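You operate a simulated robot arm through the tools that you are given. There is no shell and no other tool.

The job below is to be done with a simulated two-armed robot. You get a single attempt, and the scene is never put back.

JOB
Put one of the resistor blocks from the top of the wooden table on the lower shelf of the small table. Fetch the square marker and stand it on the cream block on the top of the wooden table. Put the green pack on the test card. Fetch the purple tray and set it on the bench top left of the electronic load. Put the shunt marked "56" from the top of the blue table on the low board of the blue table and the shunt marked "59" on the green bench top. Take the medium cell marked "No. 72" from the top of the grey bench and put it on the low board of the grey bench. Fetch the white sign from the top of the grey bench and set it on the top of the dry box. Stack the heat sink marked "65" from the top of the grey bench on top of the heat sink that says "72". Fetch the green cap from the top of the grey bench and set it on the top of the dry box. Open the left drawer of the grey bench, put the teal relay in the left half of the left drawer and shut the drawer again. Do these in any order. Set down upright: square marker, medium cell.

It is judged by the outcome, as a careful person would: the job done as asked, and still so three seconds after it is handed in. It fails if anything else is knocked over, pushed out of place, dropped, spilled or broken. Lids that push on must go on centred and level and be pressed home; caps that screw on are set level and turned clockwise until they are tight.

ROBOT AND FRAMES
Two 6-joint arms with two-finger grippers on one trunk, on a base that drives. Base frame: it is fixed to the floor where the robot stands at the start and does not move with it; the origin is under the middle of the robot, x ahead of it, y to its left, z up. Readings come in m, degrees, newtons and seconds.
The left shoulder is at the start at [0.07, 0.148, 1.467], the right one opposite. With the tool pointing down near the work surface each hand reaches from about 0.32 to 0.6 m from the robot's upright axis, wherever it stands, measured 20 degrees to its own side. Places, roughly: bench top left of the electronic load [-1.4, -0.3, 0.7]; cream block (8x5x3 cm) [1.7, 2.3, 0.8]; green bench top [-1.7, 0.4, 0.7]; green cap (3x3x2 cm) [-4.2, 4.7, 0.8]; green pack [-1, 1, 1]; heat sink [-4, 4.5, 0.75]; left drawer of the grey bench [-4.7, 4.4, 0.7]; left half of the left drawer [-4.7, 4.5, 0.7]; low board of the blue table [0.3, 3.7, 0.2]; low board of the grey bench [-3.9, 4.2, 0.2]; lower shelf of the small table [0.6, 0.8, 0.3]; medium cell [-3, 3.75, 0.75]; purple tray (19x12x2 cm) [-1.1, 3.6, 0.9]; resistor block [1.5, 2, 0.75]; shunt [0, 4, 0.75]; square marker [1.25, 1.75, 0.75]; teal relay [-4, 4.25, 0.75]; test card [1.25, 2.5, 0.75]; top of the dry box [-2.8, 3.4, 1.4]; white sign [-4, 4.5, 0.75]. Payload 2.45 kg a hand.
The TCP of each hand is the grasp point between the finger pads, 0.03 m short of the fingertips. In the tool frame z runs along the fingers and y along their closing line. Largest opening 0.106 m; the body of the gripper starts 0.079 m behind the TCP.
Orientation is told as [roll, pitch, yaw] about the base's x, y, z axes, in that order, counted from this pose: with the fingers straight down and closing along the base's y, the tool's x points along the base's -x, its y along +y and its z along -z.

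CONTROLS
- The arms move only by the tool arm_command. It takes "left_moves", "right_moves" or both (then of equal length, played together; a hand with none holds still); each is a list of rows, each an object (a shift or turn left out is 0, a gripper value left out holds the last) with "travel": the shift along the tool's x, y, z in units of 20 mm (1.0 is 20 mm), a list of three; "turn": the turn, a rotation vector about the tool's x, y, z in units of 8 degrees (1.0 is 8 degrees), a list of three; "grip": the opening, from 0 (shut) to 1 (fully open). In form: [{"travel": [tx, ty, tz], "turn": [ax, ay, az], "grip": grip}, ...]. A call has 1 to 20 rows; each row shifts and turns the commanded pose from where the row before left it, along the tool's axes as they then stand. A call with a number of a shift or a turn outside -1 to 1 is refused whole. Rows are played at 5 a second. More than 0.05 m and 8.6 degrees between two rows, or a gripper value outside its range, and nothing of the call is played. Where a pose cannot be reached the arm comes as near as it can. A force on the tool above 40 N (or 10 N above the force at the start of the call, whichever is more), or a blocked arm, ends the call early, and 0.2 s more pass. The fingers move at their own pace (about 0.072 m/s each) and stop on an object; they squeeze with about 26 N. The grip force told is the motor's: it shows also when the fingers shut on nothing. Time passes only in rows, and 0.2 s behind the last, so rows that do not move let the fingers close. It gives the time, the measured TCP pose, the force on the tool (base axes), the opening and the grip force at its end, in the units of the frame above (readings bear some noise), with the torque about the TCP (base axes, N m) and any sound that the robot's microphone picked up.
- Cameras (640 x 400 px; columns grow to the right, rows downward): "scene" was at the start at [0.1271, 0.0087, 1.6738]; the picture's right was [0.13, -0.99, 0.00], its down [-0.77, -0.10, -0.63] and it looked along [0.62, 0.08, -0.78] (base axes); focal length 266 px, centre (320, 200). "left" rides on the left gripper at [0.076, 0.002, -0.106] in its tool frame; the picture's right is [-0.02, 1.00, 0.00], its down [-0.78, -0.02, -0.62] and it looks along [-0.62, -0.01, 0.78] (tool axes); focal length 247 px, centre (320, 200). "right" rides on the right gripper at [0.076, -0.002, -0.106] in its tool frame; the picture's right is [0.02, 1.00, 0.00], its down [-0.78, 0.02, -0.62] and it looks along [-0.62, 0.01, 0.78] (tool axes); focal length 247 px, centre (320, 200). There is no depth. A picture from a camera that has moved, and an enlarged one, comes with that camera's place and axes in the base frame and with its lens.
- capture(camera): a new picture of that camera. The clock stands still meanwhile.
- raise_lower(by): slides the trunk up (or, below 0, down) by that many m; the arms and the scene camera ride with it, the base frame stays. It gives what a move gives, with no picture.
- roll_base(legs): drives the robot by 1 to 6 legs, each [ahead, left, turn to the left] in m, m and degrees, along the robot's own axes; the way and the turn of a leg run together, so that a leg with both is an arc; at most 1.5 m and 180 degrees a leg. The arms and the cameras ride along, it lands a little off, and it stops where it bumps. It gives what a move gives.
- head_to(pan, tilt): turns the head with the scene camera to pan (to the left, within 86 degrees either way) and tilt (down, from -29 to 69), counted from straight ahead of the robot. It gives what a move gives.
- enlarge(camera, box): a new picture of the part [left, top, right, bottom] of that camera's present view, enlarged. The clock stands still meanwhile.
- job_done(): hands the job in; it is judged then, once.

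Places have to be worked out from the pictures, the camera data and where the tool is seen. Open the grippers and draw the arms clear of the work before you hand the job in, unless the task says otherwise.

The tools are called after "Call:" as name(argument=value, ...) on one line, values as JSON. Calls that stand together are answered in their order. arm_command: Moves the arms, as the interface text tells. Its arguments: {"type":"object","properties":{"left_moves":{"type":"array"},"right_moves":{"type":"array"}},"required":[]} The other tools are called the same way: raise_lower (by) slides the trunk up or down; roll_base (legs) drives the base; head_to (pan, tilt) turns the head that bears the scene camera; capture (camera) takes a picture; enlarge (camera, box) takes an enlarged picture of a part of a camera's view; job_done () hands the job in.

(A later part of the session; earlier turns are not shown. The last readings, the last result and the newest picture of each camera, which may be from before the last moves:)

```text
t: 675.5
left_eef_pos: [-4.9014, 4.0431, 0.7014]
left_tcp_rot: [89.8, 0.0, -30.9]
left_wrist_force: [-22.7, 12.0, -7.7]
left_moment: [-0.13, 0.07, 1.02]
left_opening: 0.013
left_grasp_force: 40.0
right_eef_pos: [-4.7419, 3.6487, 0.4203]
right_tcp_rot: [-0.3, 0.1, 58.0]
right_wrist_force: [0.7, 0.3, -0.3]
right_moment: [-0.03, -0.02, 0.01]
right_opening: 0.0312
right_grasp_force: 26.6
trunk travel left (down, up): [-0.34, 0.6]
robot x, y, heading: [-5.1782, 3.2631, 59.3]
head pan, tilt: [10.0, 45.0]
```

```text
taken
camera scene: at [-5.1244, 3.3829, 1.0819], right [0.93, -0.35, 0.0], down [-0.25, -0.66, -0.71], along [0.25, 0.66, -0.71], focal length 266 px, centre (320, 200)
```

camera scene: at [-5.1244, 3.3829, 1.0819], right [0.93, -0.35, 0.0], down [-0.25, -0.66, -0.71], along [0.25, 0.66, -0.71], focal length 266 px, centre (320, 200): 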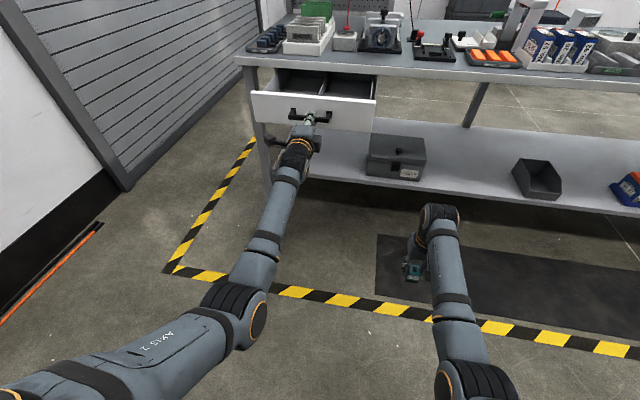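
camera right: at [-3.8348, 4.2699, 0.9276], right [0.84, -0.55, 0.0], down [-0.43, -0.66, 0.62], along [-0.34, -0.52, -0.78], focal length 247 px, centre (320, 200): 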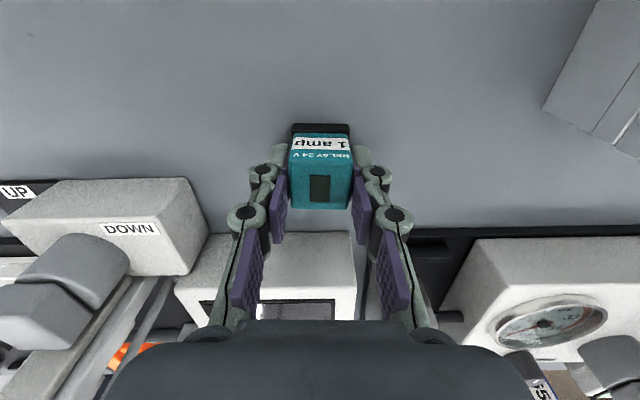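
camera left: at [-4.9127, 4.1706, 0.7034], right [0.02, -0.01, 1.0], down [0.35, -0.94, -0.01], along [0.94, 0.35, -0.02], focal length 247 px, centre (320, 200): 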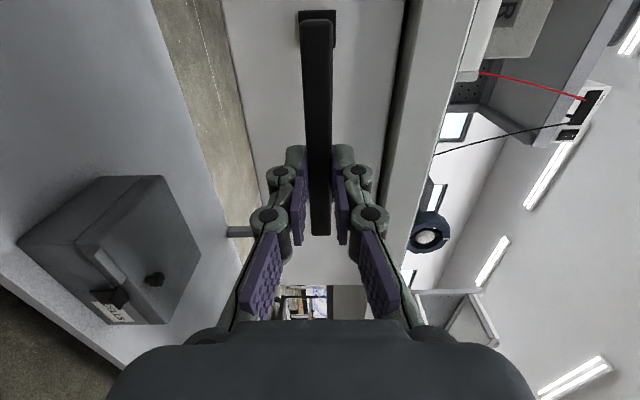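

The drawer is open about 21 cm and has a divider in the middle. I release the handle, draw the left hand back and raise the trunk to look in.

Call:
arm_command(left_moves=[{"grip": 0.3}, {"grip": 0.45}, {"grip": 0.45}, {"travel": [0, 0, -1]}, {"travel": [0, 0, -1]}, {"travel": [0, 0, -1]}, {}])

Call:
raise_lower(by=0.35)

Call:
head_to(pan=5, tilt=50)

Call:
capture(camera="scene")

Call:
enlarge(camera="scene", box=[220, 60, 400, 180])

```text
t: 677.1
left_eef_pos: [-4.9295, 3.9896, 0.7012]
left_tcp_rot: [89.9, 0.2, -30.9]
left_wrist_force: [0.9, 0.6, -0.8]
left_moment: [0.0, 0.01, -0.01]
left_opening: 0.0475
left_grasp_force: 0.0
right_eef_pos: [-4.7415, 3.6491, 0.4187]
right_tcp_rot: [0.0, 0.1, 57.9]
right_wrist_force: [0.1, 0.5, -0.9]
right_moment: [-0.02, 0.0, 0.0]
right_opening: 0.0313
right_grasp_force: 25.9
trunk travel left (down, up): [-0.34, 0.6]
robot x, y, heading: [-5.182, 3.2657, 59.4]
head pan, tilt: [10.0, 45.0]
```

```text
t: 680.6
left_eef_pos: [-4.9294, 3.9893, 1.051]
left_tcp_rot: [89.9, 0.2, -30.9]
left_wrist_force: [-0.6, 0.3, -0.9]
left_moment: [-0.01, 0.03, -0.01]
left_opening: 0.0478
left_grasp_force: 0.1
right_eef_pos: [-4.7401, 3.6486, 0.7716]
right_tcp_rot: [0.1, 0.1, 58.0]
right_wrist_force: [-0.1, -0.7, -2.1]
right_moment: [0.0, -0.03, -0.03]
right_opening: 0.031
right_grasp_force: 25.5
trunk travel left (down, up): [-0.69, 0.25]
robot x, y, heading: [-5.1778, 3.2579, 59.3]
head pan, tilt: [10.0, 45.0]
```

```text
t: 681.2
left_eef_pos: [-4.9307, 3.9911, 1.051]
left_tcp_rot: [90.0, 0.2, -30.9]
left_wrist_force: [-0.8, -0.2, -0.1]
left_moment: [0.06, 0.03, -0.01]
left_opening: 0.048
left_grasp_force: 0.0
right_eef_pos: [-4.7412, 3.6471, 0.7698]
right_tcp_rot: [0.0, 0.2, 58.0]
right_wrist_force: [0.3, 0.0, -1.8]
right_moment: [0.01, 0.0, 0.01]
right_opening: 0.0312
right_grasp_force: 25.8
trunk travel left (down, up): [-0.69, 0.25]
robot x, y, heading: [-5.1757, 3.2606, 59.3]
head pan, tilt: [5.0, 50.0]
```

```text
taken
camera scene: at [-5.1175, 3.3734, 1.4253], right [0.9, -0.43, 0.0], down [-0.33, -0.69, -0.64], along [0.28, 0.58, -0.77], focal length 266 px, centre (320, 200)
```

scene: 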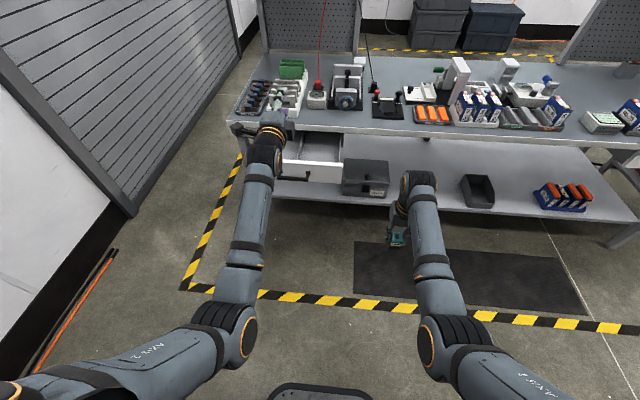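

```text
3.33 times, centred on (310, 120) of scene
camera zoom: at [-5.1175, 3.3734, 1.4253], right [0.9, -0.43, 0.0], down [-0.33, -0.69, -0.64], along [0.28, 0.58, -0.77], focal length 886 px, centre (353, 467)
```

zoom: 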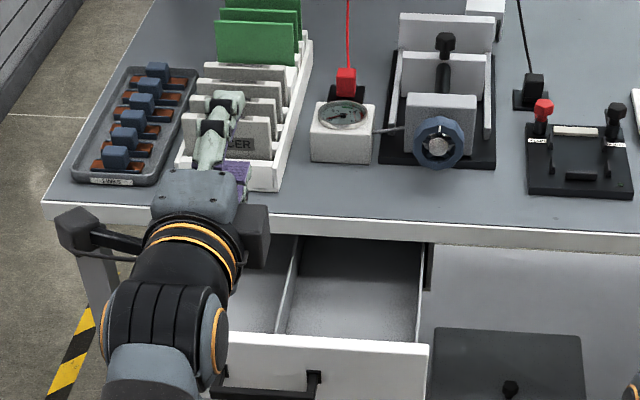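

The divider is at the drawer's centre. I retract the left hand, raise the trunk 10 cm and move so the right hand with the relay comes over the left half.

Call:
arm_command(left_moves=[{"travel": [0, 0, -1]}, {"travel": [0, 0, -1]}, {"travel": [0, 0, -1]}, {"travel": [0, 0, -1]}, {}])

Call:
raise_lower(by=0.1)

Call:
roll_base(legs=[[0, 0.434, 0], [0.3, 0, 0]])

Call:
head_to(pan=-15, tilt=55)

Call:
capture(camera="scene")

Call:
capture(camera="right")

```text
t: 682.4
left_eef_pos: [-4.9802, 3.9279, 1.0559]
left_tcp_rot: [90.7, 2.0, -30.5]
left_wrist_force: [-0.9, -0.4, -0.4]
left_moment: [0.05, -0.04, 0.03]
left_opening: 0.0474
left_grasp_force: 0.0
right_eef_pos: [-4.7408, 3.648, 0.7708]
right_tcp_rot: [0.1, 0.1, 58.1]
right_wrist_force: [-0.2, 0.8, -0.2]
right_moment: [0.03, -0.03, -0.03]
right_opening: 0.0311
right_grasp_force: 25.7
trunk travel left (down, up): [-0.69, 0.25]
robot x, y, heading: [-5.1804, 3.2611, 59.2]
head pan, tilt: [5.0, 50.0]
```

```text
t: 683.8
left_eef_pos: [-4.9801, 3.9272, 1.1516]
left_tcp_rot: [90.1, 2.0, -30.5]
left_wrist_force: [0.5, -0.3, -0.9]
left_moment: [-0.01, 0.0, 0.02]
left_opening: 0.0476
left_grasp_force: 0.0
right_eef_pos: [-4.7394, 3.6478, 0.8704]
right_tcp_rot: [0.0, 0.0, 58.1]
right_wrist_force: [0.1, 1.1, -0.6]
right_moment: [-0.02, -0.02, 0.02]
right_opening: 0.0312
right_grasp_force: 26.3
trunk travel left (down, up): [-0.79, 0.15]
robot x, y, heading: [-5.1817, 3.2645, 59.3]
head pan, tilt: [5.0, 50.0]
```

```text
t: 686.6
left_eef_pos: [-5.3512, 4.1501, 1.1482]
left_tcp_rot: [89.8, 2.3, -30.6]
left_wrist_force: [0.9, 0.4, 0.1]
left_moment: [0.01, 0.0, -0.03]
left_opening: 0.0478
left_grasp_force: 0.0
right_eef_pos: [-5.1119, 3.8708, 0.87]
right_tcp_rot: [0.0, 0.1, 57.8]
right_wrist_force: [0.5, -0.4, -1.0]
right_moment: [0.0, 0.0, -0.02]
right_opening: 0.0309
right_grasp_force: 26.3
trunk travel left (down, up): [-0.79, 0.15]
robot x, y, heading: [-5.5499, 3.488, 58.7]
head pan, tilt: [5.0, 50.0]
stopped in leg 2: the robot was blocked; the commanded pose is now the measured one
```

```text
t: 687.4
left_eef_pos: [-5.3502, 4.1498, 1.1479]
left_tcp_rot: [89.8, 2.2, -30.8]
left_wrist_force: [-0.8, -0.9, 0.2]
left_moment: [-0.03, 0.03, -0.03]
left_opening: 0.0476
left_grasp_force: 0.1
right_eef_pos: [-5.1116, 3.87, 0.8699]
right_tcp_rot: [0.0, 0.1, 57.6]
right_wrist_force: [0.2, 0.0, -2.2]
right_moment: [0.01, -0.02, -0.04]
right_opening: 0.0312
right_grasp_force: 26.0
trunk travel left (down, up): [-0.79, 0.15]
robot x, y, heading: [-5.55, 3.483, 58.9]
head pan, tilt: [-15.0, 55.0]
```

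```text
taken
camera scene: at [-5.4707, 3.5777, 1.5188], right [0.69, -0.72, 0.0], down [-0.59, -0.57, -0.57], along [0.41, 0.4, -0.82], focal length 266 px, centre (320, 200)
```

scene: 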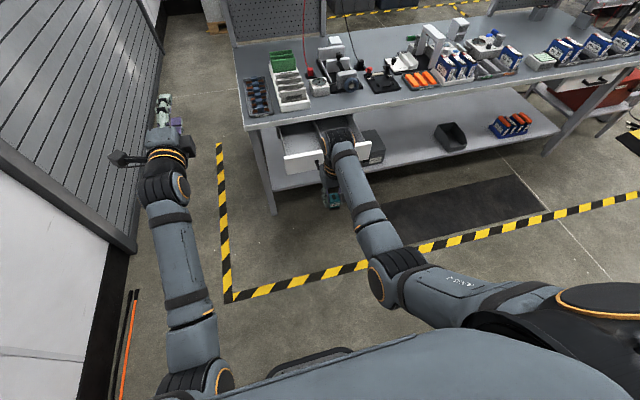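

```text
taken
camera right: at [-5.149, 3.8037, 0.9777], right [-0.86, 0.52, 0.0], down [0.4, 0.67, 0.62], along [0.32, 0.53, -0.78], focal length 247 px, centre (320, 200)
```

right: 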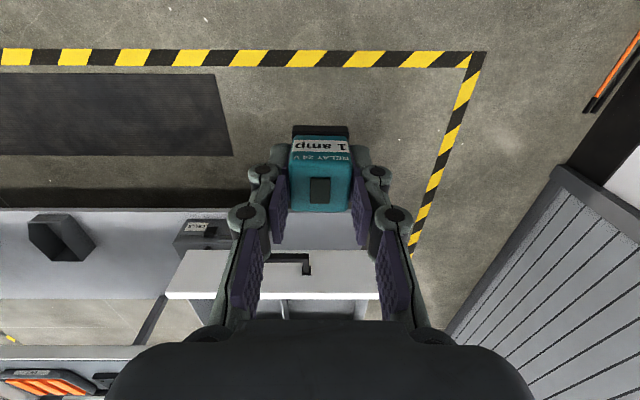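

The drive ahead was blocked without any force on the hands. I try a small step ahead again to see.

Call:
roll_base(legs=[[0.1, 0, 0]])

Call:
head_to(pan=60, tilt=55)

Call:
capture(camera="scene")

```text
t: 688.6
left_eef_pos: [-5.3002, 4.233, 1.1489]
left_tcp_rot: [89.9, 2.4, -30.7]
left_wrist_force: [0.0, -0.5, 0.2]
left_moment: [-0.02, 0.01, 0.03]
left_opening: 0.0477
left_grasp_force: 0.1
right_eef_pos: [-5.0603, 3.9542, 0.8716]
right_tcp_rot: [-0.1, 0.0, 57.7]
right_wrist_force: [0.3, 0.0, -0.8]
right_moment: [0.0, -0.03, 0.01]
right_opening: 0.031
right_grasp_force: 25.8
trunk travel left (down, up): [-0.79, 0.15]
robot x, y, heading: [-5.4976, 3.5668, 58.9]
head pan, tilt: [-15.0, 55.0]
```

```text
t: 690.0
left_eef_pos: [-5.299, 4.2334, 1.1488]
left_tcp_rot: [89.8, 2.2, -30.8]
left_wrist_force: [0.0, 0.7, 0.8]
left_moment: [-0.01, -0.01, 0.0]
left_opening: 0.0474
left_grasp_force: 0.1
right_eef_pos: [-5.06, 3.9545, 0.8709]
right_tcp_rot: [0.0, 0.0, 57.7]
right_wrist_force: [0.3, 0.1, -0.9]
right_moment: [0.0, 0.01, 0.03]
right_opening: 0.031
right_grasp_force: 25.4
trunk travel left (down, up): [-0.79, 0.15]
robot x, y, heading: [-5.5, 3.5741, 58.8]
head pan, tilt: [60.0, 55.0]
```

```text
taken
camera scene: at [-5.5068, 3.6749, 1.5188], right [0.88, 0.48, 0.0], down [0.4, -0.72, -0.57], along [-0.28, 0.5, -0.82], focal length 266 px, centre (320, 200)
```

scene: 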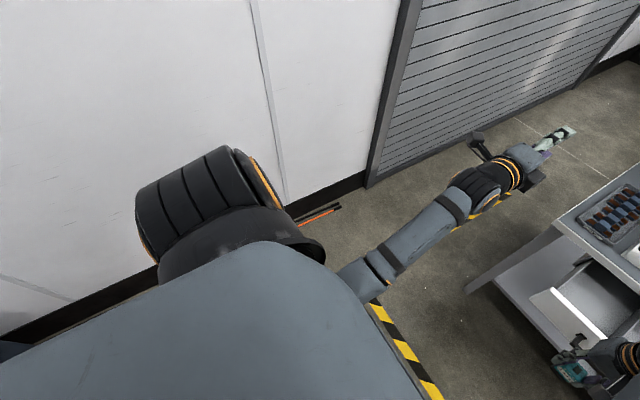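

It moves now. I continue 0.29 m ahead so the relay comes over the open drawer.

Call:
roll_base(legs=[[0.29, 0, 0]])

Call:
head_to(pan=-15, tilt=60)

Call:
capture(camera="scene")

Call:
capture(camera="right")

```text
t: 692.0
left_eef_pos: [-5.1513, 4.4775, 1.1492]
left_tcp_rot: [89.8, 2.3, -30.7]
left_wrist_force: [-0.9, -1.0, 0.0]
left_moment: [-0.01, 0.0, -0.04]
left_opening: 0.0478
left_grasp_force: 0.0
right_eef_pos: [-4.9126, 4.1987, 0.8705]
right_tcp_rot: [0.1, 0.1, 57.7]
right_wrist_force: [-0.3, -0.3, -0.5]
right_moment: [0.02, -0.01, 0.02]
right_opening: 0.0313
right_grasp_force: 25.8
trunk travel left (down, up): [-0.79, 0.15]
robot x, y, heading: [-5.3518, 3.8178, 58.9]
head pan, tilt: [60.0, 55.0]
```

```text
t: 693.5
left_eef_pos: [-5.1516, 4.4789, 1.1482]
left_tcp_rot: [89.8, 2.3, -30.8]
left_wrist_force: [-0.2, -0.1, -1.0]
left_moment: [0.01, 0.0, 0.0]
left_opening: 0.0479
left_grasp_force: 0.1
right_eef_pos: [-4.9125, 4.1999, 0.87]
right_tcp_rot: [0.0, 0.0, 57.7]
right_wrist_force: [-0.3, -0.3, -1.2]
right_moment: [0.0, -0.02, 0.0]
right_opening: 0.0311
right_grasp_force: 25.8
trunk travel left (down, up): [-0.79, 0.15]
robot x, y, heading: [-5.3506, 3.8146, 59.0]
head pan, tilt: [-15.0, 60.0]
```

```text
taken
camera scene: at [-5.2761, 3.9037, 1.5127], right [0.69, -0.72, 0.0], down [-0.62, -0.6, -0.5], along [0.36, 0.35, -0.87], focal length 266 px, centre (320, 200)
```

scene: 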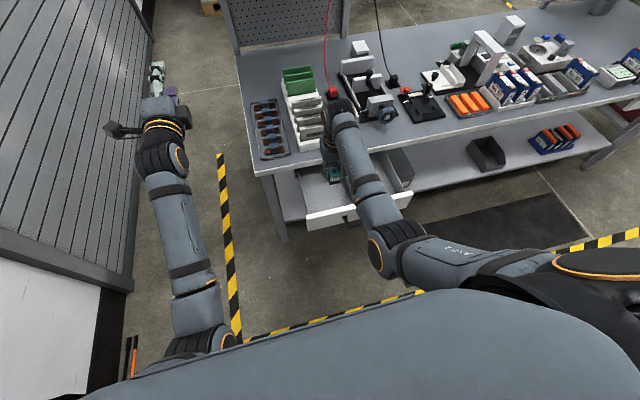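

```text
taken
camera right: at [-4.9504, 4.1332, 0.9777], right [-0.86, 0.52, 0.0], down [0.4, 0.67, 0.62], along [0.32, 0.53, -0.78], focal length 247 px, centre (320, 200)
```

right: 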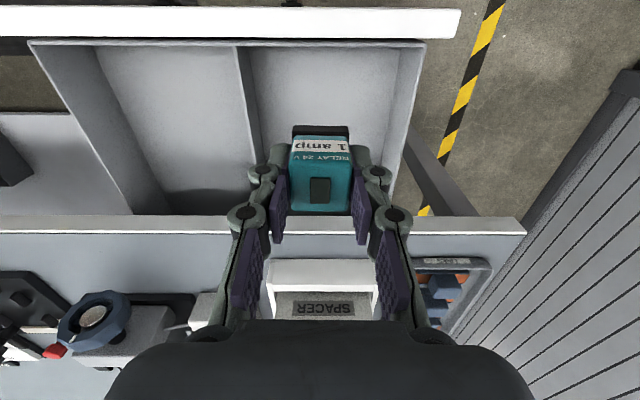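

The relay is centred over the left half of the drawer. I lower the trunk 10 cm, then lower the hand to the drawer floor.

Call:
raise_lower(by=-0.1)

Call:
arm_command(right_moves=[{"travel": [0, 0, 1]}, {"travel": [0, 0, 0.5]}, {"travel": [0, 0, 0.3]}, {"travel": [0, 0, 0.25]}, {"travel": [0, 0, 0.2]}, {"travel": [0, 0, 0.2]}, {"travel": [0, 0, 0.2]}, {"travel": [0, 0, 0.2]}, {"travel": [0, 0, 0.2]}, {"travel": [0, 0, 0.2]}, {"travel": [0, 0, 0.2]}, {"travel": [0, 0, 0.2]}, {}])

Call:
capture(camera="right")

```text
t: 694.8
left_eef_pos: [-5.1522, 4.4797, 1.0485]
left_tcp_rot: [89.9, 2.4, -30.7]
left_wrist_force: [-0.3, -0.4, -0.6]
left_moment: [0.0, -0.01, -0.01]
left_opening: 0.0479
left_grasp_force: 0.1
right_eef_pos: [-4.9128, 4.1995, 0.7697]
right_tcp_rot: [0.0, 0.1, 57.7]
right_wrist_force: [-0.4, -0.4, -1.0]
right_moment: [0.0, -0.02, -0.01]
right_opening: 0.031
right_grasp_force: 26.1
trunk travel left (down, up): [-0.69, 0.25]
robot x, y, heading: [-5.3524, 3.8143, 58.8]
head pan, tilt: [-15.0, 60.0]
```

```text
t: 697.6
left_eef_pos: [-5.1539, 4.4768, 1.0515]
left_tcp_rot: [90.0, 2.3, -30.7]
left_wrist_force: [0.2, -0.2, 0.9]
left_moment: [0.0, -0.03, 0.04]
left_opening: 0.0476
left_grasp_force: 0.0
right_eef_pos: [-4.912, 4.2007, 0.7034]
right_tcp_rot: [-0.1, -0.6, 57.7]
right_wrist_force: [3.2, 0.1, 30.9]
right_moment: [-0.21, 0.0, 0.01]
right_opening: 0.0312
right_grasp_force: 26.1
trunk travel left (down, up): [-0.69, 0.25]
robot x, y, heading: [-5.3482, 3.8146, 58.7]
head pan, tilt: [-15.0, 60.0]
```

```text
taken
camera right: at [-4.9509, 4.1328, 0.8092], right [-0.86, 0.52, 0.0], down [0.4, 0.67, 0.63], along [0.33, 0.54, -0.78], focal length 247 px, centre (320, 200)
```

right: 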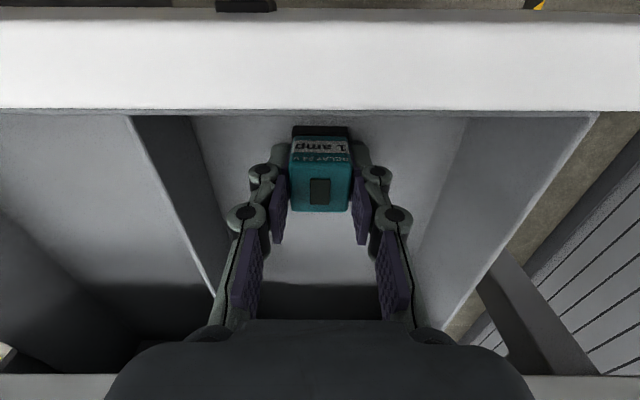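

The relay touches the drawer floor. I ease off, open, and lift the hand out.

Call:
arm_command(right_moves=[{"travel": [0, 0, -0.12]}, {"grip": 0.45}, {"grip": 0.55}, {"grip": 0.55}, {"travel": [0, 0, -1]}, {"travel": [0, 0, -1]}, {"travel": [0, 0, -1]}, {"travel": [0, 0, -1]}, {}])

Call:
raise_lower(by=0.15)

Call:
capture(camera="right")

```text
t: 699.6
left_eef_pos: [-5.1516, 4.4784, 1.0485]
left_tcp_rot: [89.7, 2.4, -30.8]
left_wrist_force: [0.3, -0.6, 0.7]
left_moment: [0.0, 0.01, 0.04]
left_opening: 0.0478
left_grasp_force: 0.0
right_eef_pos: [-4.9138, 4.2002, 0.7792]
right_tcp_rot: [0.0, 0.0, 57.6]
right_wrist_force: [-0.1, 1.0, -0.3]
right_moment: [0.0, 0.01, 0.0]
right_opening: 0.0581
right_grasp_force: 0.2
trunk travel left (down, up): [-0.69, 0.25]
robot x, y, heading: [-5.354, 3.8199, 58.8]
head pan, tilt: [-15.0, 60.0]
```

```text
t: 701.4
left_eef_pos: [-5.1515, 4.4795, 1.1991]
left_tcp_rot: [89.8, 2.3, -30.7]
left_wrist_force: [0.5, 0.8, -0.6]
left_moment: [0.01, 0.04, -0.01]
left_opening: 0.0479
left_grasp_force: 0.1
right_eef_pos: [-4.9124, 4.1994, 0.9291]
right_tcp_rot: [-0.1, -0.1, 57.8]
right_wrist_force: [-0.3, -0.3, -0.6]
right_moment: [-0.02, 0.0, -0.04]
right_opening: 0.0583
right_grasp_force: 0.1
trunk travel left (down, up): [-0.84, 0.1]
robot x, y, heading: [-5.3545, 3.8122, 58.8]
head pan, tilt: [-15.0, 60.0]
```

```text
taken
camera right: at [-4.9504, 4.1331, 1.0366], right [-0.86, 0.52, 0.0], down [0.4, 0.67, 0.62], along [0.32, 0.53, -0.78], focal length 247 px, centre (320, 200)
```

right: 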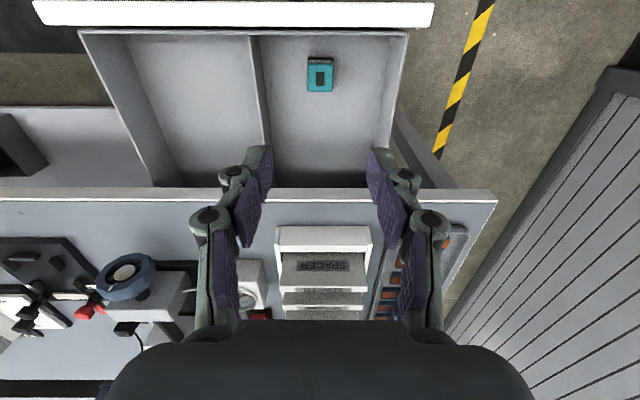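

The relay stands in the left half of the drawer. I return to the position where I released the handle, to grip it again and push the drawer shut.

Call:
roll_base(legs=[[-0.378, 0, 0], [0, -0.435, 0]])

Call:
raise_lower(by=-0.3)

Call:
raise_lower(by=-0.2)

Call:
head_to(pan=10, tilt=45)

Call:
capture(camera="left")

Call:
enlarge(camera="scene", box=[220, 60, 400, 180])

```text
t: 706.0
left_eef_pos: [-4.978, 3.9359, 1.1978]
left_tcp_rot: [89.9, 2.3, -30.2]
left_wrist_force: [-0.7, -0.4, -1.2]
left_moment: [0.05, 0.05, -0.01]
left_opening: 0.0475
left_grasp_force: 0.1
right_eef_pos: [-4.7345, 3.659, 0.9299]
right_tcp_rot: [-0.1, 0.0, 58.3]
right_wrist_force: [0.4, 0.5, 0.0]
right_moment: [0.02, -0.03, 0.02]
right_opening: 0.0583
right_grasp_force: 0.0
trunk travel left (down, up): [-0.84, 0.1]
robot x, y, heading: [-5.1704, 3.2695, 59.4]
head pan, tilt: [-15.0, 60.0]
```

```text
t: 709.0
left_eef_pos: [-4.9772, 3.935, 0.9004]
left_tcp_rot: [90.0, 2.2, -30.2]
left_wrist_force: [-0.8, -1.1, -0.2]
left_moment: [0.01, -0.01, 0.02]
left_opening: 0.0478
left_grasp_force: 0.1
right_eef_pos: [-4.7347, 3.658, 0.6293]
right_tcp_rot: [0.0, 0.0, 58.3]
right_wrist_force: [-0.1, -0.3, -0.3]
right_moment: [0.02, -0.03, 0.03]
right_opening: 0.0584
right_grasp_force: 0.0
trunk travel left (down, up): [-0.54, 0.4]
robot x, y, heading: [-5.1684, 3.268, 59.4]
head pan, tilt: [-15.0, 60.0]
```

```text
t: 711.2
left_eef_pos: [-4.9773, 3.9352, 0.6984]
left_tcp_rot: [89.9, 2.3, -30.0]
left_wrist_force: [-0.6, -0.4, 0.5]
left_moment: [0.01, 0.01, 0.0]
left_opening: 0.0476
left_grasp_force: 0.1
right_eef_pos: [-4.7348, 3.6584, 0.43]
right_tcp_rot: [0.0, 0.0, 58.3]
right_wrist_force: [-0.4, -0.8, 0.1]
right_moment: [0.02, -0.02, 0.02]
right_opening: 0.0582
right_grasp_force: 0.1
trunk travel left (down, up): [-0.34, 0.6]
robot x, y, heading: [-5.1726, 3.2665, 59.4]
head pan, tilt: [-15.0, 60.0]
```

```text
t: 712.1
left_eef_pos: [-4.9778, 3.9352, 0.6983]
left_tcp_rot: [89.7, 2.3, -30.1]
left_wrist_force: [-1.1, 0.4, 0.2]
left_moment: [-0.02, -0.04, 0.04]
left_opening: 0.0478
left_grasp_force: 0.1
right_eef_pos: [-4.7347, 3.6587, 0.4296]
right_tcp_rot: [0.0, -0.1, 58.3]
right_wrist_force: [0.1, 0.1, 0.8]
right_moment: [-0.02, 0.0, -0.01]
right_opening: 0.0586
right_grasp_force: 0.2
trunk travel left (down, up): [-0.34, 0.6]
robot x, y, heading: [-5.1719, 3.2697, 59.7]
head pan, tilt: [10.0, 45.0]
```

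```text
taken
camera left: at [-5.0974, 3.8807, 0.7041], right [0.06, -0.03, 1.0], down [0.36, -0.93, -0.05], along [0.93, 0.37, -0.04], focal length 247 px, centre (320, 200)
```

left: 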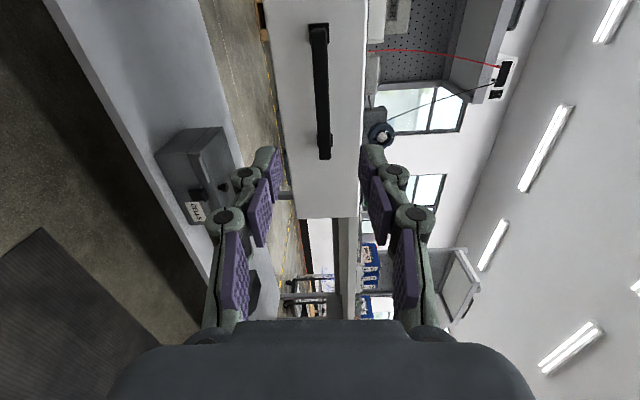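

```text
3.33 times, centred on (310, 120) of scene
camera zoom: at [-5.1147, 3.388, 1.0821], right [0.94, -0.35, 0.0], down [-0.25, -0.66, -0.71], along [0.25, 0.66, -0.71], focal length 886 px, centre (353, 467)
```

zoom: 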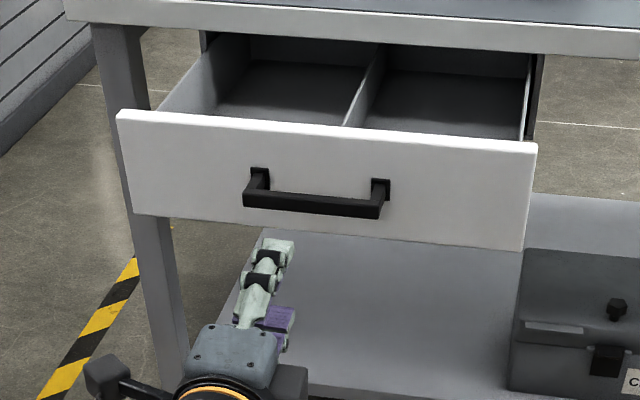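

The bar is level with the fingers. I advance 13 cm, grip it, and push the drawer shut by driving forward.

Call:
arm_command(left_moves=[{"travel": [0, 0, 1]}, {"travel": [0, 0, 1]}, {"travel": [0, 0, 1]}, {"travel": [0, 0, 1]}, {"travel": [0, 0, 1]}, {"travel": [0, 0, 1]}, {"travel": [0, 0, 0.5]}, {}])

Call:
capture(camera="left")

Call:
arm_command(left_moves=[{"grip": 0.2}, {"grip": 0.05}, {"grip": 0}, {"grip": 0}, {}])

```text
t: 713.9
left_eef_pos: [-4.9119, 4.0487, 0.6963]
left_tcp_rot: [89.7, 2.3, -30.2]
left_wrist_force: [0.6, -0.6, -0.4]
left_moment: [0.01, 0.02, 0.01]
left_opening: 0.0478
left_grasp_force: 0.0
right_eef_pos: [-4.7352, 3.6592, 0.4292]
right_tcp_rot: [0.0, 0.0, 58.3]
right_wrist_force: [-0.3, 0.7, 0.5]
right_moment: [0.01, 0.0, 0.0]
right_opening: 0.0584
right_grasp_force: 0.0
trunk travel left (down, up): [-0.34, 0.6]
robot x, y, heading: [-5.1673, 3.2683, 59.5]
head pan, tilt: [10.0, 45.0]
```

```text
taken
camera left: at [-5.0325, 3.9942, 0.703], right [0.06, -0.03, 1.0], down [0.36, -0.93, -0.05], along [0.93, 0.37, -0.04], focal length 247 px, centre (320, 200)
```

left: 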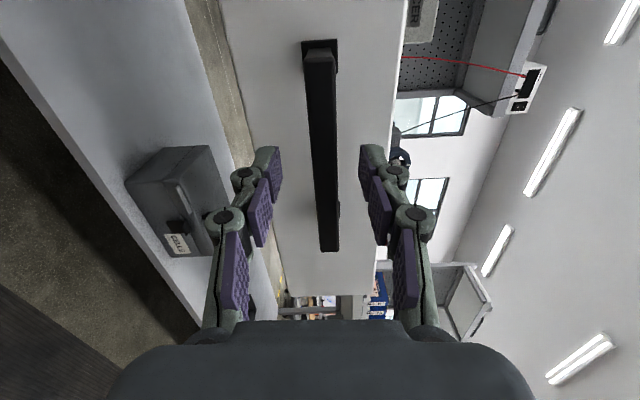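

```text
t: 715.1
left_eef_pos: [-4.912, 4.0482, 0.7004]
left_tcp_rot: [90.1, 2.3, -30.1]
left_wrist_force: [0.0, 2.7, 11.6]
left_moment: [-0.27, -0.92, -0.12]
left_opening: 0.0138
left_grasp_force: 39.4
right_eef_pos: [-4.7337, 3.6579, 0.4306]
right_tcp_rot: [0.0, -0.2, 58.4]
right_wrist_force: [-0.4, -0.5, -0.3]
right_moment: [0.0, -0.03, 0.0]
right_opening: 0.0585
right_grasp_force: 0.0
trunk travel left (down, up): [-0.34, 0.6]
robot x, y, heading: [-5.1724, 3.2706, 59.6]
head pan, tilt: [10.0, 45.0]
```

Gripped. I drive 0.215 m forward to shut the drawer.

Call:
roll_base(legs=[[0.215, 0, 0]])

Call:
enlarge(camera="scene", box=[200, 60, 400, 200])

```text
t: 716.8
left_eef_pos: [-4.8011, 4.2324, 0.7007]
left_tcp_rot: [90.1, 2.4, -30.2]
left_wrist_force: [24.0, -11.6, 14.2]
left_moment: [-0.26, -0.87, -0.79]
left_opening: 0.0135
left_grasp_force: 39.9
right_eef_pos: [-4.6247, 3.8444, 0.4297]
right_tcp_rot: [0.2, -0.2, 58.3]
right_wrist_force: [0.0, 0.5, -0.4]
right_moment: [0.0, 0.02, 0.02]
right_opening: 0.0586
right_grasp_force: 0.0
trunk travel left (down, up): [-0.34, 0.6]
robot x, y, heading: [-5.06, 3.4576, 59.7]
head pan, tilt: [10.0, 45.0]
```

```text
2.86 times, centred on (300, 130) of scene
camera zoom: at [-5.0026, 3.5718, 1.0825], right [0.94, -0.35, 0.0], down [-0.25, -0.66, -0.71], along [0.25, 0.67, -0.71], focal length 759 px, centre (377, 400)
```

zoom: 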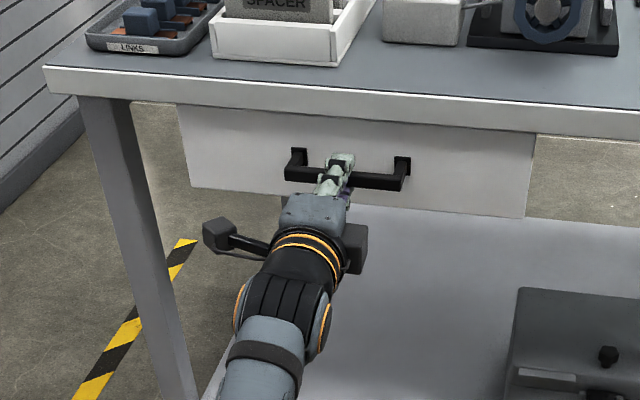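

The drawer is back at its closed position (handle n≈1.13 as at first). I give a last small push, release, and draw the hand back.

Call:
arm_command(left_moves=[{"travel": [0, 0, 0.2]}, {}, {"grip": 0.3}, {"grip": 0.45}, {"grip": 0.45}, {"travel": [0, 0, -1]}, {"travel": [0, 0, -1]}, {"travel": [0, 0, -1]}, {"travel": [0, 0, -1]}, {}])

Call:
enlarge(camera="scene", box=[200, 60, 400, 200])

```text
t: 719.0
left_eef_pos: [-4.8395, 4.1691, 0.6976]
left_tcp_rot: [89.9, 2.2, -30.3]
left_wrist_force: [0.1, 0.1, 1.1]
left_moment: [0.02, 0.02, -0.02]
left_opening: 0.0477
left_grasp_force: 0.1
right_eef_pos: [-4.6251, 3.8462, 0.4296]
right_tcp_rot: [-0.1, 0.0, 58.3]
right_wrist_force: [0.4, 0.8, -0.2]
right_moment: [-0.01, -0.01, -0.01]
right_opening: 0.0579
right_grasp_force: 0.0
trunk travel left (down, up): [-0.34, 0.6]
robot x, y, heading: [-5.0604, 3.4573, 59.5]
head pan, tilt: [10.0, 45.0]
```

```text
2.86 times, centred on (300, 130) of scene
camera zoom: at [-5.0046, 3.5754, 1.0822], right [0.94, -0.35, 0.0], down [-0.25, -0.66, -0.71], along [0.25, 0.66, -0.71], focal length 759 px, centre (377, 400)
```

zoom: 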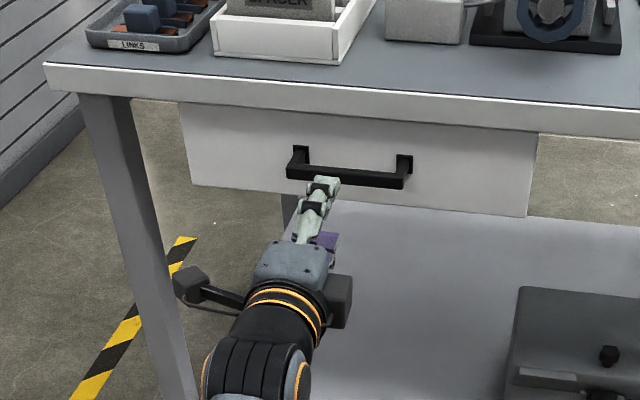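

The drawer is shut. I back off, roll the left hand back, raise the trunk, and drive east along the bench front to find cell No. 72.

Call:
roll_base(legs=[[-0.25, 0, 0]])

Call:
arm_command(left_moves=[{"turn": [0, 0, -1]}, {"turn": [0, 0, -1]}, {"turn": [0, 0, -1]}, {"turn": [0, 0, -1]}, {"turn": [0, 0, -1]}, {"turn": [0, 0, -1]}, {"turn": [0, 0, -1]}, {"turn": [0, 0, -1]}, {"turn": [0, 0, -1]}, {"turn": [0, 0, -1]}, {"turn": [0, 0, -1]}, {"turn": [0, 0, -0.25]}])

Call:
raise_lower(by=0.4)

Call:
roll_base(legs=[[0, -1.2, 0]])

Call:
head_to(pan=-15, tilt=30)

Call:
capture(camera="scene")

```text
t: 720.8
left_eef_pos: [-4.9445, 3.9677, 0.6976]
left_tcp_rot: [89.8, 2.2, -30.9]
left_wrist_force: [0.1, 0.4, 0.5]
left_moment: [0.0, 0.01, -0.01]
left_opening: 0.048
left_grasp_force: 0.0
right_eef_pos: [-4.7352, 3.6413, 0.4283]
right_tcp_rot: [0.0, 0.1, 57.5]
right_wrist_force: [0.0, 0.5, 0.0]
right_moment: [0.03, -0.02, -0.03]
right_opening: 0.0584
right_grasp_force: 0.2
trunk travel left (down, up): [-0.34, 0.6]
robot x, y, heading: [-5.177, 3.2591, 58.9]
head pan, tilt: [10.0, 45.0]
```

```text
t: 723.4
left_eef_pos: [-4.9439, 3.967, 0.698]
left_tcp_rot: [87.9, -87.9, -29.0]
left_wrist_force: [0.3, 0.2, -0.4]
left_moment: [-0.01, -0.01, 0.02]
left_opening: 0.0478
left_grasp_force: 0.0
right_eef_pos: [-4.7363, 3.6418, 0.4288]
right_tcp_rot: [0.1, 0.1, 57.5]
right_wrist_force: [0.2, -0.2, 0.7]
right_moment: [-0.05, 0.0, 0.0]
right_opening: 0.0584
right_grasp_force: 0.1
trunk travel left (down, up): [-0.34, 0.6]
robot x, y, heading: [-5.1743, 3.2547, 58.6]
head pan, tilt: [10.0, 45.0]
```

```text
t: 727.2
left_eef_pos: [-4.946, 3.9681, 1.0966]
left_tcp_rot: [87.7, -87.8, -28.8]
left_wrist_force: [0.0, 0.3, 0.7]
left_moment: [-0.01, 0.03, 0.03]
left_opening: 0.0477
left_grasp_force: 0.1
right_eef_pos: [-4.7363, 3.6412, 0.8297]
right_tcp_rot: [0.1, -0.1, 57.5]
right_wrist_force: [-0.2, 0.9, -0.2]
right_moment: [0.01, -0.02, -0.01]
right_opening: 0.0585
right_grasp_force: 0.1
trunk travel left (down, up): [-0.74, 0.2]
robot x, y, heading: [-5.1749, 3.2588, 58.7]
head pan, tilt: [10.0, 45.0]
```

```text
t: 733.2
left_eef_pos: [-3.9356, 3.3442, 1.0965]
left_tcp_rot: [87.8, -87.8, -29.9]
left_wrist_force: [0.2, 0.0, -0.3]
left_moment: [0.01, 0.04, 0.0]
left_opening: 0.0479
left_grasp_force: 0.0
right_eef_pos: [-3.7317, 3.0149, 0.8296]
right_tcp_rot: [0.0, 0.0, 56.5]
right_wrist_force: [0.1, 0.1, 1.0]
right_moment: [-0.02, 0.01, 0.0]
right_opening: 0.0584
right_grasp_force: 0.0
trunk travel left (down, up): [-0.74, 0.2]
robot x, y, heading: [-4.1781, 2.6398, 57.7]
head pan, tilt: [10.0, 45.0]
```

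```text
t: 734.1
left_eef_pos: [-3.9365, 3.3444, 1.0976]
left_tcp_rot: [88.1, -87.9, -30.0]
left_wrist_force: [-0.2, 0.4, 0.1]
left_moment: [-0.01, -0.01, -0.01]
left_opening: 0.0474
left_grasp_force: 0.0
right_eef_pos: [-3.7316, 3.0155, 0.8287]
right_tcp_rot: [0.0, 0.0, 56.6]
right_wrist_force: [-0.1, -0.4, 0.4]
right_moment: [0.01, 0.04, 0.0]
right_opening: 0.0584
right_grasp_force: 0.0
trunk travel left (down, up): [-0.74, 0.2]
robot x, y, heading: [-4.1797, 2.639, 57.9]
head pan, tilt: [-15.0, 30.0]
```

```text
taken
camera scene: at [-4.0837, 2.743, 1.5047], right [0.68, -0.73, 0.0], down [-0.37, -0.34, -0.87], along [0.64, 0.59, -0.5], focal length 266 px, centre (320, 200)
```

scene: 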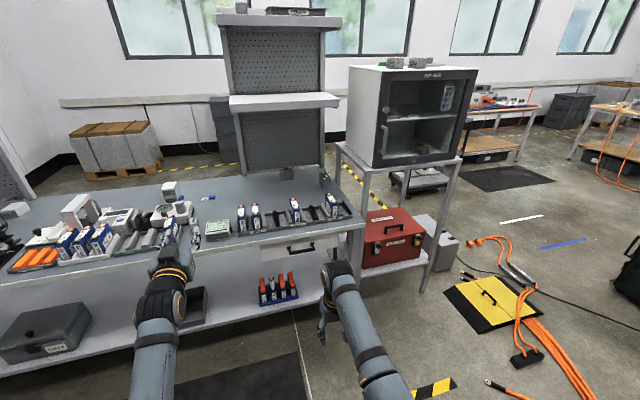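

I see the dry box, the second drawer and small blocks near the back panel at the bench's east end. I enlarge them.

Call:
enlarge(camera="scene", box=[220, 150, 380, 250])

Call:
enlarge(camera="scene", box=[265, 160, 345, 200])

```text
4.00 times, centred on (300, 200) of scene
camera zoom: at [-4.0837, 2.743, 1.5047], right [0.68, -0.73, 0.0], down [-0.37, -0.34, -0.87], along [0.64, 0.59, -0.5], focal length 1063 px, centre (400, 200)
```

zoom: 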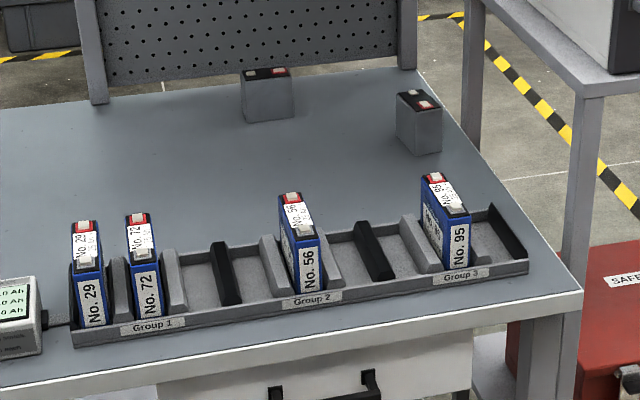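

```text
8.00 times, centred on (305, 180) of scene
camera zoom: at [-4.0837, 2.743, 1.5047], right [0.68, -0.73, 0.0], down [-0.37, -0.34, -0.87], along [0.64, 0.59, -0.5], focal length 2126 px, centre (440, 360)
```

zoom: 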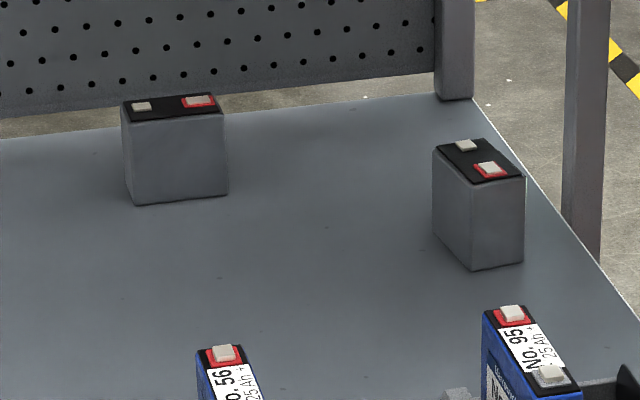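

The grey cell near the back panel (front face ≈(-3.112, 3.925)) must be No. 72, since the other is No. 75; it is deep on the bench, so I need a long pitched reach over the rack. I position the base and prepare the right hand (pitched 60°, raised and extended).

Call:
roll_base(legs=[[0, 0, 0.9], [0, -0.1, 0], [0.4, 0, 0]])

Call:
arm_command(left_moves=[{"travel": [0, 0, -1]}, {"travel": [0, 0, -1]}, {"travel": [0, 0, -1]}, {}, {}, {}, {}, {}, {}, {}, {}, {}, {}, {}, {}, {}, {}, {}], right_moves=[{"turn": [0, -1, 0], "grip": 1}, {"turn": [0, -1, 0]}, {"turn": [0, -1, 0]}, {"turn": [0, -1, 0]}, {"turn": [0, -1, 0]}, {"turn": [0, -1, 0]}, {"turn": [0, -1, 0]}, {"turn": [0, -0.5, 0]}, {"travel": [-0.87, 0, -0.5]}, {"travel": [-0.87, 0, -0.5]}, {"travel": [-0.87, 0, -0.5]}, {"travel": [-1, 0, 0.2]}, {"travel": [-1, 0, 0.2]}, {"travel": [-1, 0, 0.2]}, {"travel": [-1, 0, 0.2]}, {"travel": [-1, 0, 0.2]}, {"travel": [-0.5, 0, 0.87]}, {}])

Call:
capture(camera="scene")

```text
t: 737.7
left_eef_pos: [-3.6495, 3.6397, 1.0974]
left_tcp_rot: [88.5, -87.8, -29.6]
left_wrist_force: [0.1, 0.6, 0.1]
left_moment: [0.03, -0.01, -0.02]
left_opening: 0.0478
left_grasp_force: 0.1
right_eef_pos: [-3.441, 3.3134, 0.8285]
right_tcp_rot: [0.0, 0.0, 57.4]
right_wrist_force: [0.4, -0.6, -0.3]
right_moment: [-0.01, -0.01, 0.0]
right_opening: 0.0584
right_grasp_force: 0.1
trunk travel left (down, up): [-0.74, 0.2]
robot x, y, heading: [-3.881, 2.9329, 58.5]
head pan, tilt: [-15.0, 30.0]
```

```text
t: 741.5
left_eef_pos: [-3.683, 3.5894, 1.0977]
left_tcp_rot: [89.0, -87.8, -30.1]
left_wrist_force: [0.6, 0.1, 0.3]
left_moment: [-0.01, 0.01, 0.02]
left_opening: 0.0479
left_grasp_force: 0.1
right_eef_pos: [-3.3944, 3.3871, 0.9659]
right_tcp_rot: [0.0, -59.9, 57.4]
right_wrist_force: [0.1, -0.3, 0.8]
right_moment: [-0.03, 0.0, 0.03]
right_opening: 0.1064
right_grasp_force: 0.0
trunk travel left (down, up): [-0.74, 0.2]
robot x, y, heading: [-3.8859, 2.9302, 58.6]
head pan, tilt: [-15.0, 30.0]
```

```text
taken
camera scene: at [-3.7896, 3.0353, 1.5049], right [0.69, -0.72, 0.0], down [-0.36, -0.34, -0.87], along [0.63, 0.6, -0.5], focal length 266 px, centre (320, 200)
```

scene: 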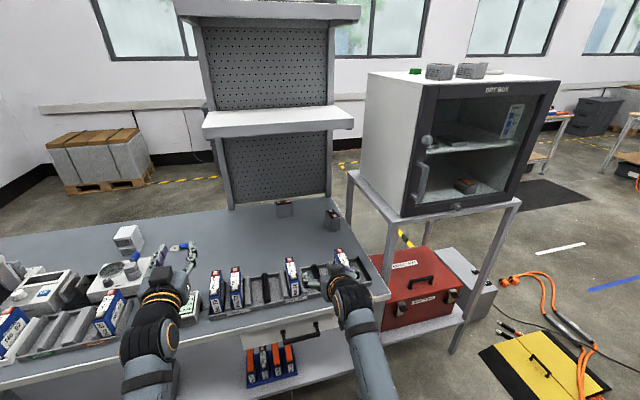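

I enlarge the target cell again from here to refine its position.

Call:
enlarge(camera="scene", box=[250, 180, 370, 260])

```text
5.00 times, centred on (310, 220) of scene
camera zoom: at [-3.7896, 3.0353, 1.5049], right [0.69, -0.72, 0.0], down [-0.36, -0.34, -0.87], along [0.63, 0.6, -0.5], focal length 1329 px, centre (370, 100)
```

zoom: 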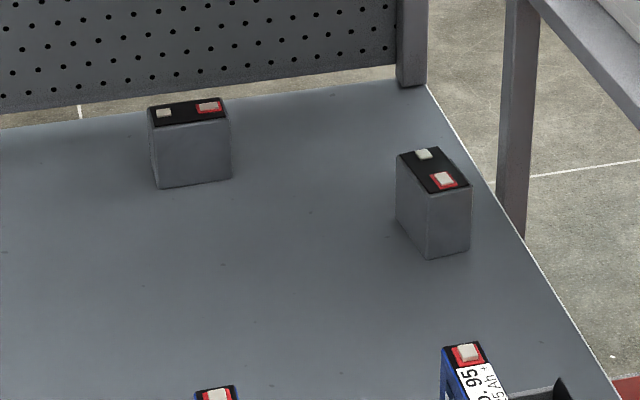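

The cell's front face is centred at (-3.112, 3.920), about 7.3 cm wide and 7 cm tall. I extend the right hand higher above the rack and drive in.

Call:
arm_command(right_moves=[{"travel": [-0.87, 0, -0.5]}, {"travel": [-0.87, 0, -0.5]}, {"travel": [-0.87, 0, -0.5]}, {"travel": [-0.5, 0, 0.87]}, {"travel": [-0.5, 0, 0.87]}, {"travel": [-0.5, 0, 0.87]}, {"travel": [-0.5, 0, 0.87]}, {"travel": [-0.5, 0, 0.87]}, {"travel": [-0.5, 0, 0.87]}, {"travel": [-0.5, 0, 0.87]}, {"travel": [-0.5, 0, 0.87]}, {}])

Call:
roll_base(legs=[[0, 0.033, 0], [0.3, 0, 0]])

Call:
capture(camera="scene")

Call:
capture(camera="right")

```text
t: 744.1
left_eef_pos: [-3.6828, 3.5898, 1.0982]
left_tcp_rot: [88.7, -87.7, -29.7]
left_wrist_force: [0.2, 0.7, 0.1]
left_moment: [-0.01, 0.02, 0.01]
left_opening: 0.048
left_grasp_force: 0.1
right_eef_pos: [-3.3087, 3.5233, 1.0268]
right_tcp_rot: [0.0, -60.0, 57.4]
right_wrist_force: [0.1, 0.3, -0.1]
right_moment: [-0.04, 0.0, 0.02]
right_opening: 0.106
right_grasp_force: 0.0
trunk travel left (down, up): [-0.74, 0.2]
robot x, y, heading: [-3.8838, 2.9302, 58.8]
head pan, tilt: [-15.0, 30.0]
```

```text
t: 746.6
left_eef_pos: [-3.5489, 3.8633, 1.0987]
left_tcp_rot: [89.0, -87.8, -30.5]
left_wrist_force: [-0.7, -0.3, 0.5]
left_moment: [-0.01, -0.03, -0.02]
left_opening: 0.0475
left_grasp_force: 0.1
right_eef_pos: [-3.175, 3.7951, 1.0272]
right_tcp_rot: [-0.1, -60.0, 57.0]
right_wrist_force: [-0.5, 0.5, 0.1]
right_moment: [0.01, 0.0, -0.01]
right_opening: 0.106
right_grasp_force: 0.1
trunk travel left (down, up): [-0.74, 0.2]
robot x, y, heading: [-3.7534, 3.2046, 58.0]
head pan, tilt: [-15.0, 30.0]
```

```text
taken
camera scene: at [-3.6586, 3.3094, 1.5049], right [0.69, -0.73, 0.0], down [-0.36, -0.34, -0.87], along [0.63, 0.59, -0.5], focal length 266 px, centre (320, 200)
```

scene: 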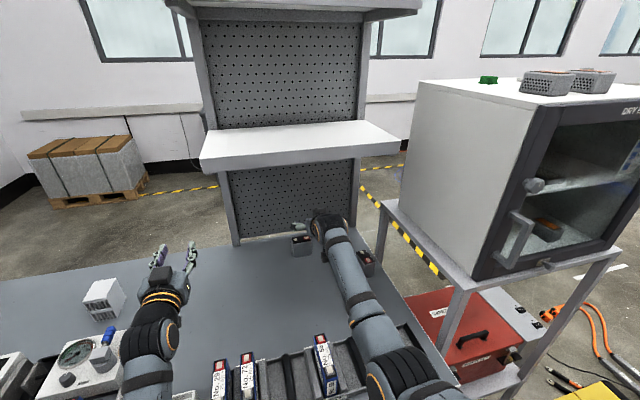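

```text
taken
camera right: at [-3.2436, 3.683, 1.0151], right [-0.85, 0.53, -0.02], down [-0.09, -0.11, 0.99], along [0.53, 0.84, 0.15], focal length 247 px, centre (320, 200)
```

right: 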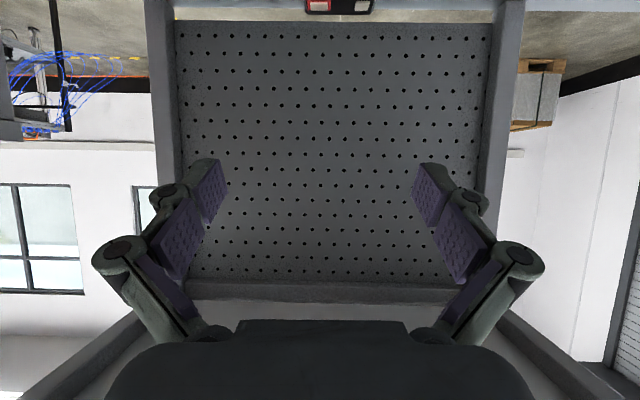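

The cell is straight ahead below. I drive 12 cm further, then lower with the trunk and check alignment.

Call:
roll_base(legs=[[0.12, 0, 0]])

Call:
arm_command(right_moves=[{"travel": [-0.3, 0.4, 0.5]}, {"travel": [0, 0.4, 0]}, {}])

Call:
raise_lower(by=-0.08)

Call:
enlarge(camera="scene", box=[260, 180, 400, 300])

Call:
capture(camera="right")

```text
t: 747.8
left_eef_pos: [-3.4851, 3.9658, 1.0977]
left_tcp_rot: [89.6, -87.7, -31.1]
left_wrist_force: [0.4, 1.4, -0.4]
left_moment: [0.0, -0.03, 0.0]
left_opening: 0.0478
left_grasp_force: 0.1
right_eef_pos: [-3.112, 3.8974, 1.0287]
right_tcp_rot: [0.0, -60.1, 57.0]
right_wrist_force: [0.3, -1.3, 0.2]
right_moment: [-0.01, 0.0, -0.01]
right_opening: 0.1058
right_grasp_force: 0.0
trunk travel left (down, up): [-0.74, 0.2]
robot x, y, heading: [-3.6864, 3.3065, 58.4]
head pan, tilt: [-15.0, 30.0]
```

```text
t: 748.6
left_eef_pos: [-3.4854, 3.9665, 1.0971]
left_tcp_rot: [88.4, -87.5, -29.7]
left_wrist_force: [0.1, 0.7, 0.8]
left_moment: [-0.02, 0.02, 0.0]
left_opening: 0.0478
left_grasp_force: 0.0
right_eef_pos: [-3.1183, 3.9168, 1.0256]
right_tcp_rot: [0.1, -60.0, 57.1]
right_wrist_force: [-0.4, 0.0, -0.2]
right_moment: [0.01, 0.0, -0.01]
right_opening: 0.1061
right_grasp_force: 0.0
trunk travel left (down, up): [-0.74, 0.2]
robot x, y, heading: [-3.6851, 3.313, 58.4]
head pan, tilt: [-15.0, 30.0]
```

```text
t: 749.8
left_eef_pos: [-3.4851, 3.9673, 1.0169]
left_tcp_rot: [89.3, -87.6, -30.6]
left_wrist_force: [0.9, -0.4, -0.2]
left_moment: [-0.03, -0.01, -0.01]
left_opening: 0.0479
left_grasp_force: 0.1
right_eef_pos: [-3.1191, 3.9172, 0.948]
right_tcp_rot: [-0.1, -60.0, 57.0]
right_wrist_force: [-0.2, 0.7, 0.8]
right_moment: [0.04, 0.0, 0.0]
right_opening: 0.106
right_grasp_force: 0.1
trunk travel left (down, up): [-0.66, 0.28]
robot x, y, heading: [-3.6879, 3.3063, 58.4]
head pan, tilt: [-15.0, 30.0]
```

```text
3.33 times, centred on (330, 240) of scene
camera zoom: at [-3.5947, 3.4132, 1.4248], right [0.69, -0.73, 0.0], down [-0.36, -0.34, -0.87], along [0.63, 0.59, -0.5], focal length 886 px, centre (287, 67)
```

zoom: 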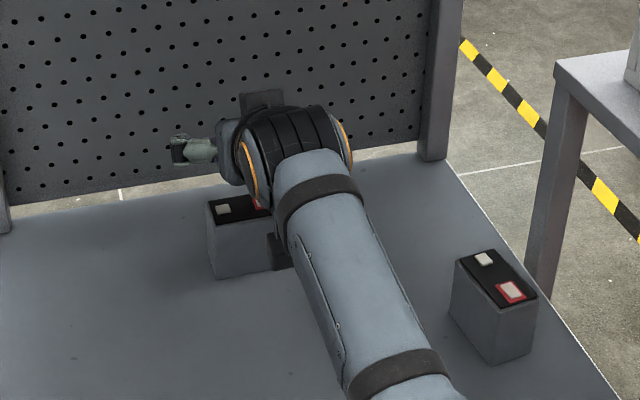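

```text
taken
camera right: at [-3.1873, 3.8051, 0.9353], right [-0.85, 0.53, -0.02], down [-0.09, -0.11, 0.99], along [0.53, 0.84, 0.15], focal length 247 px, centre (320, 200)
```

right: 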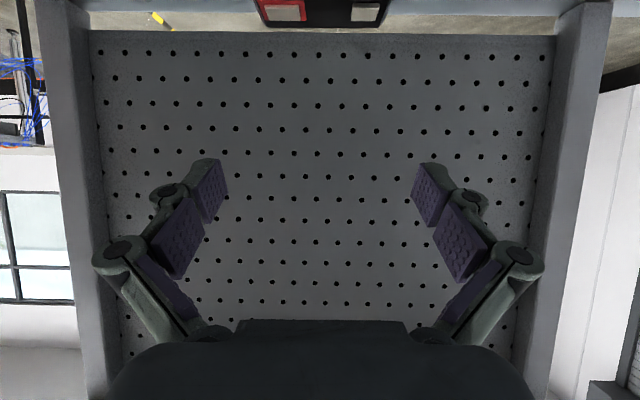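

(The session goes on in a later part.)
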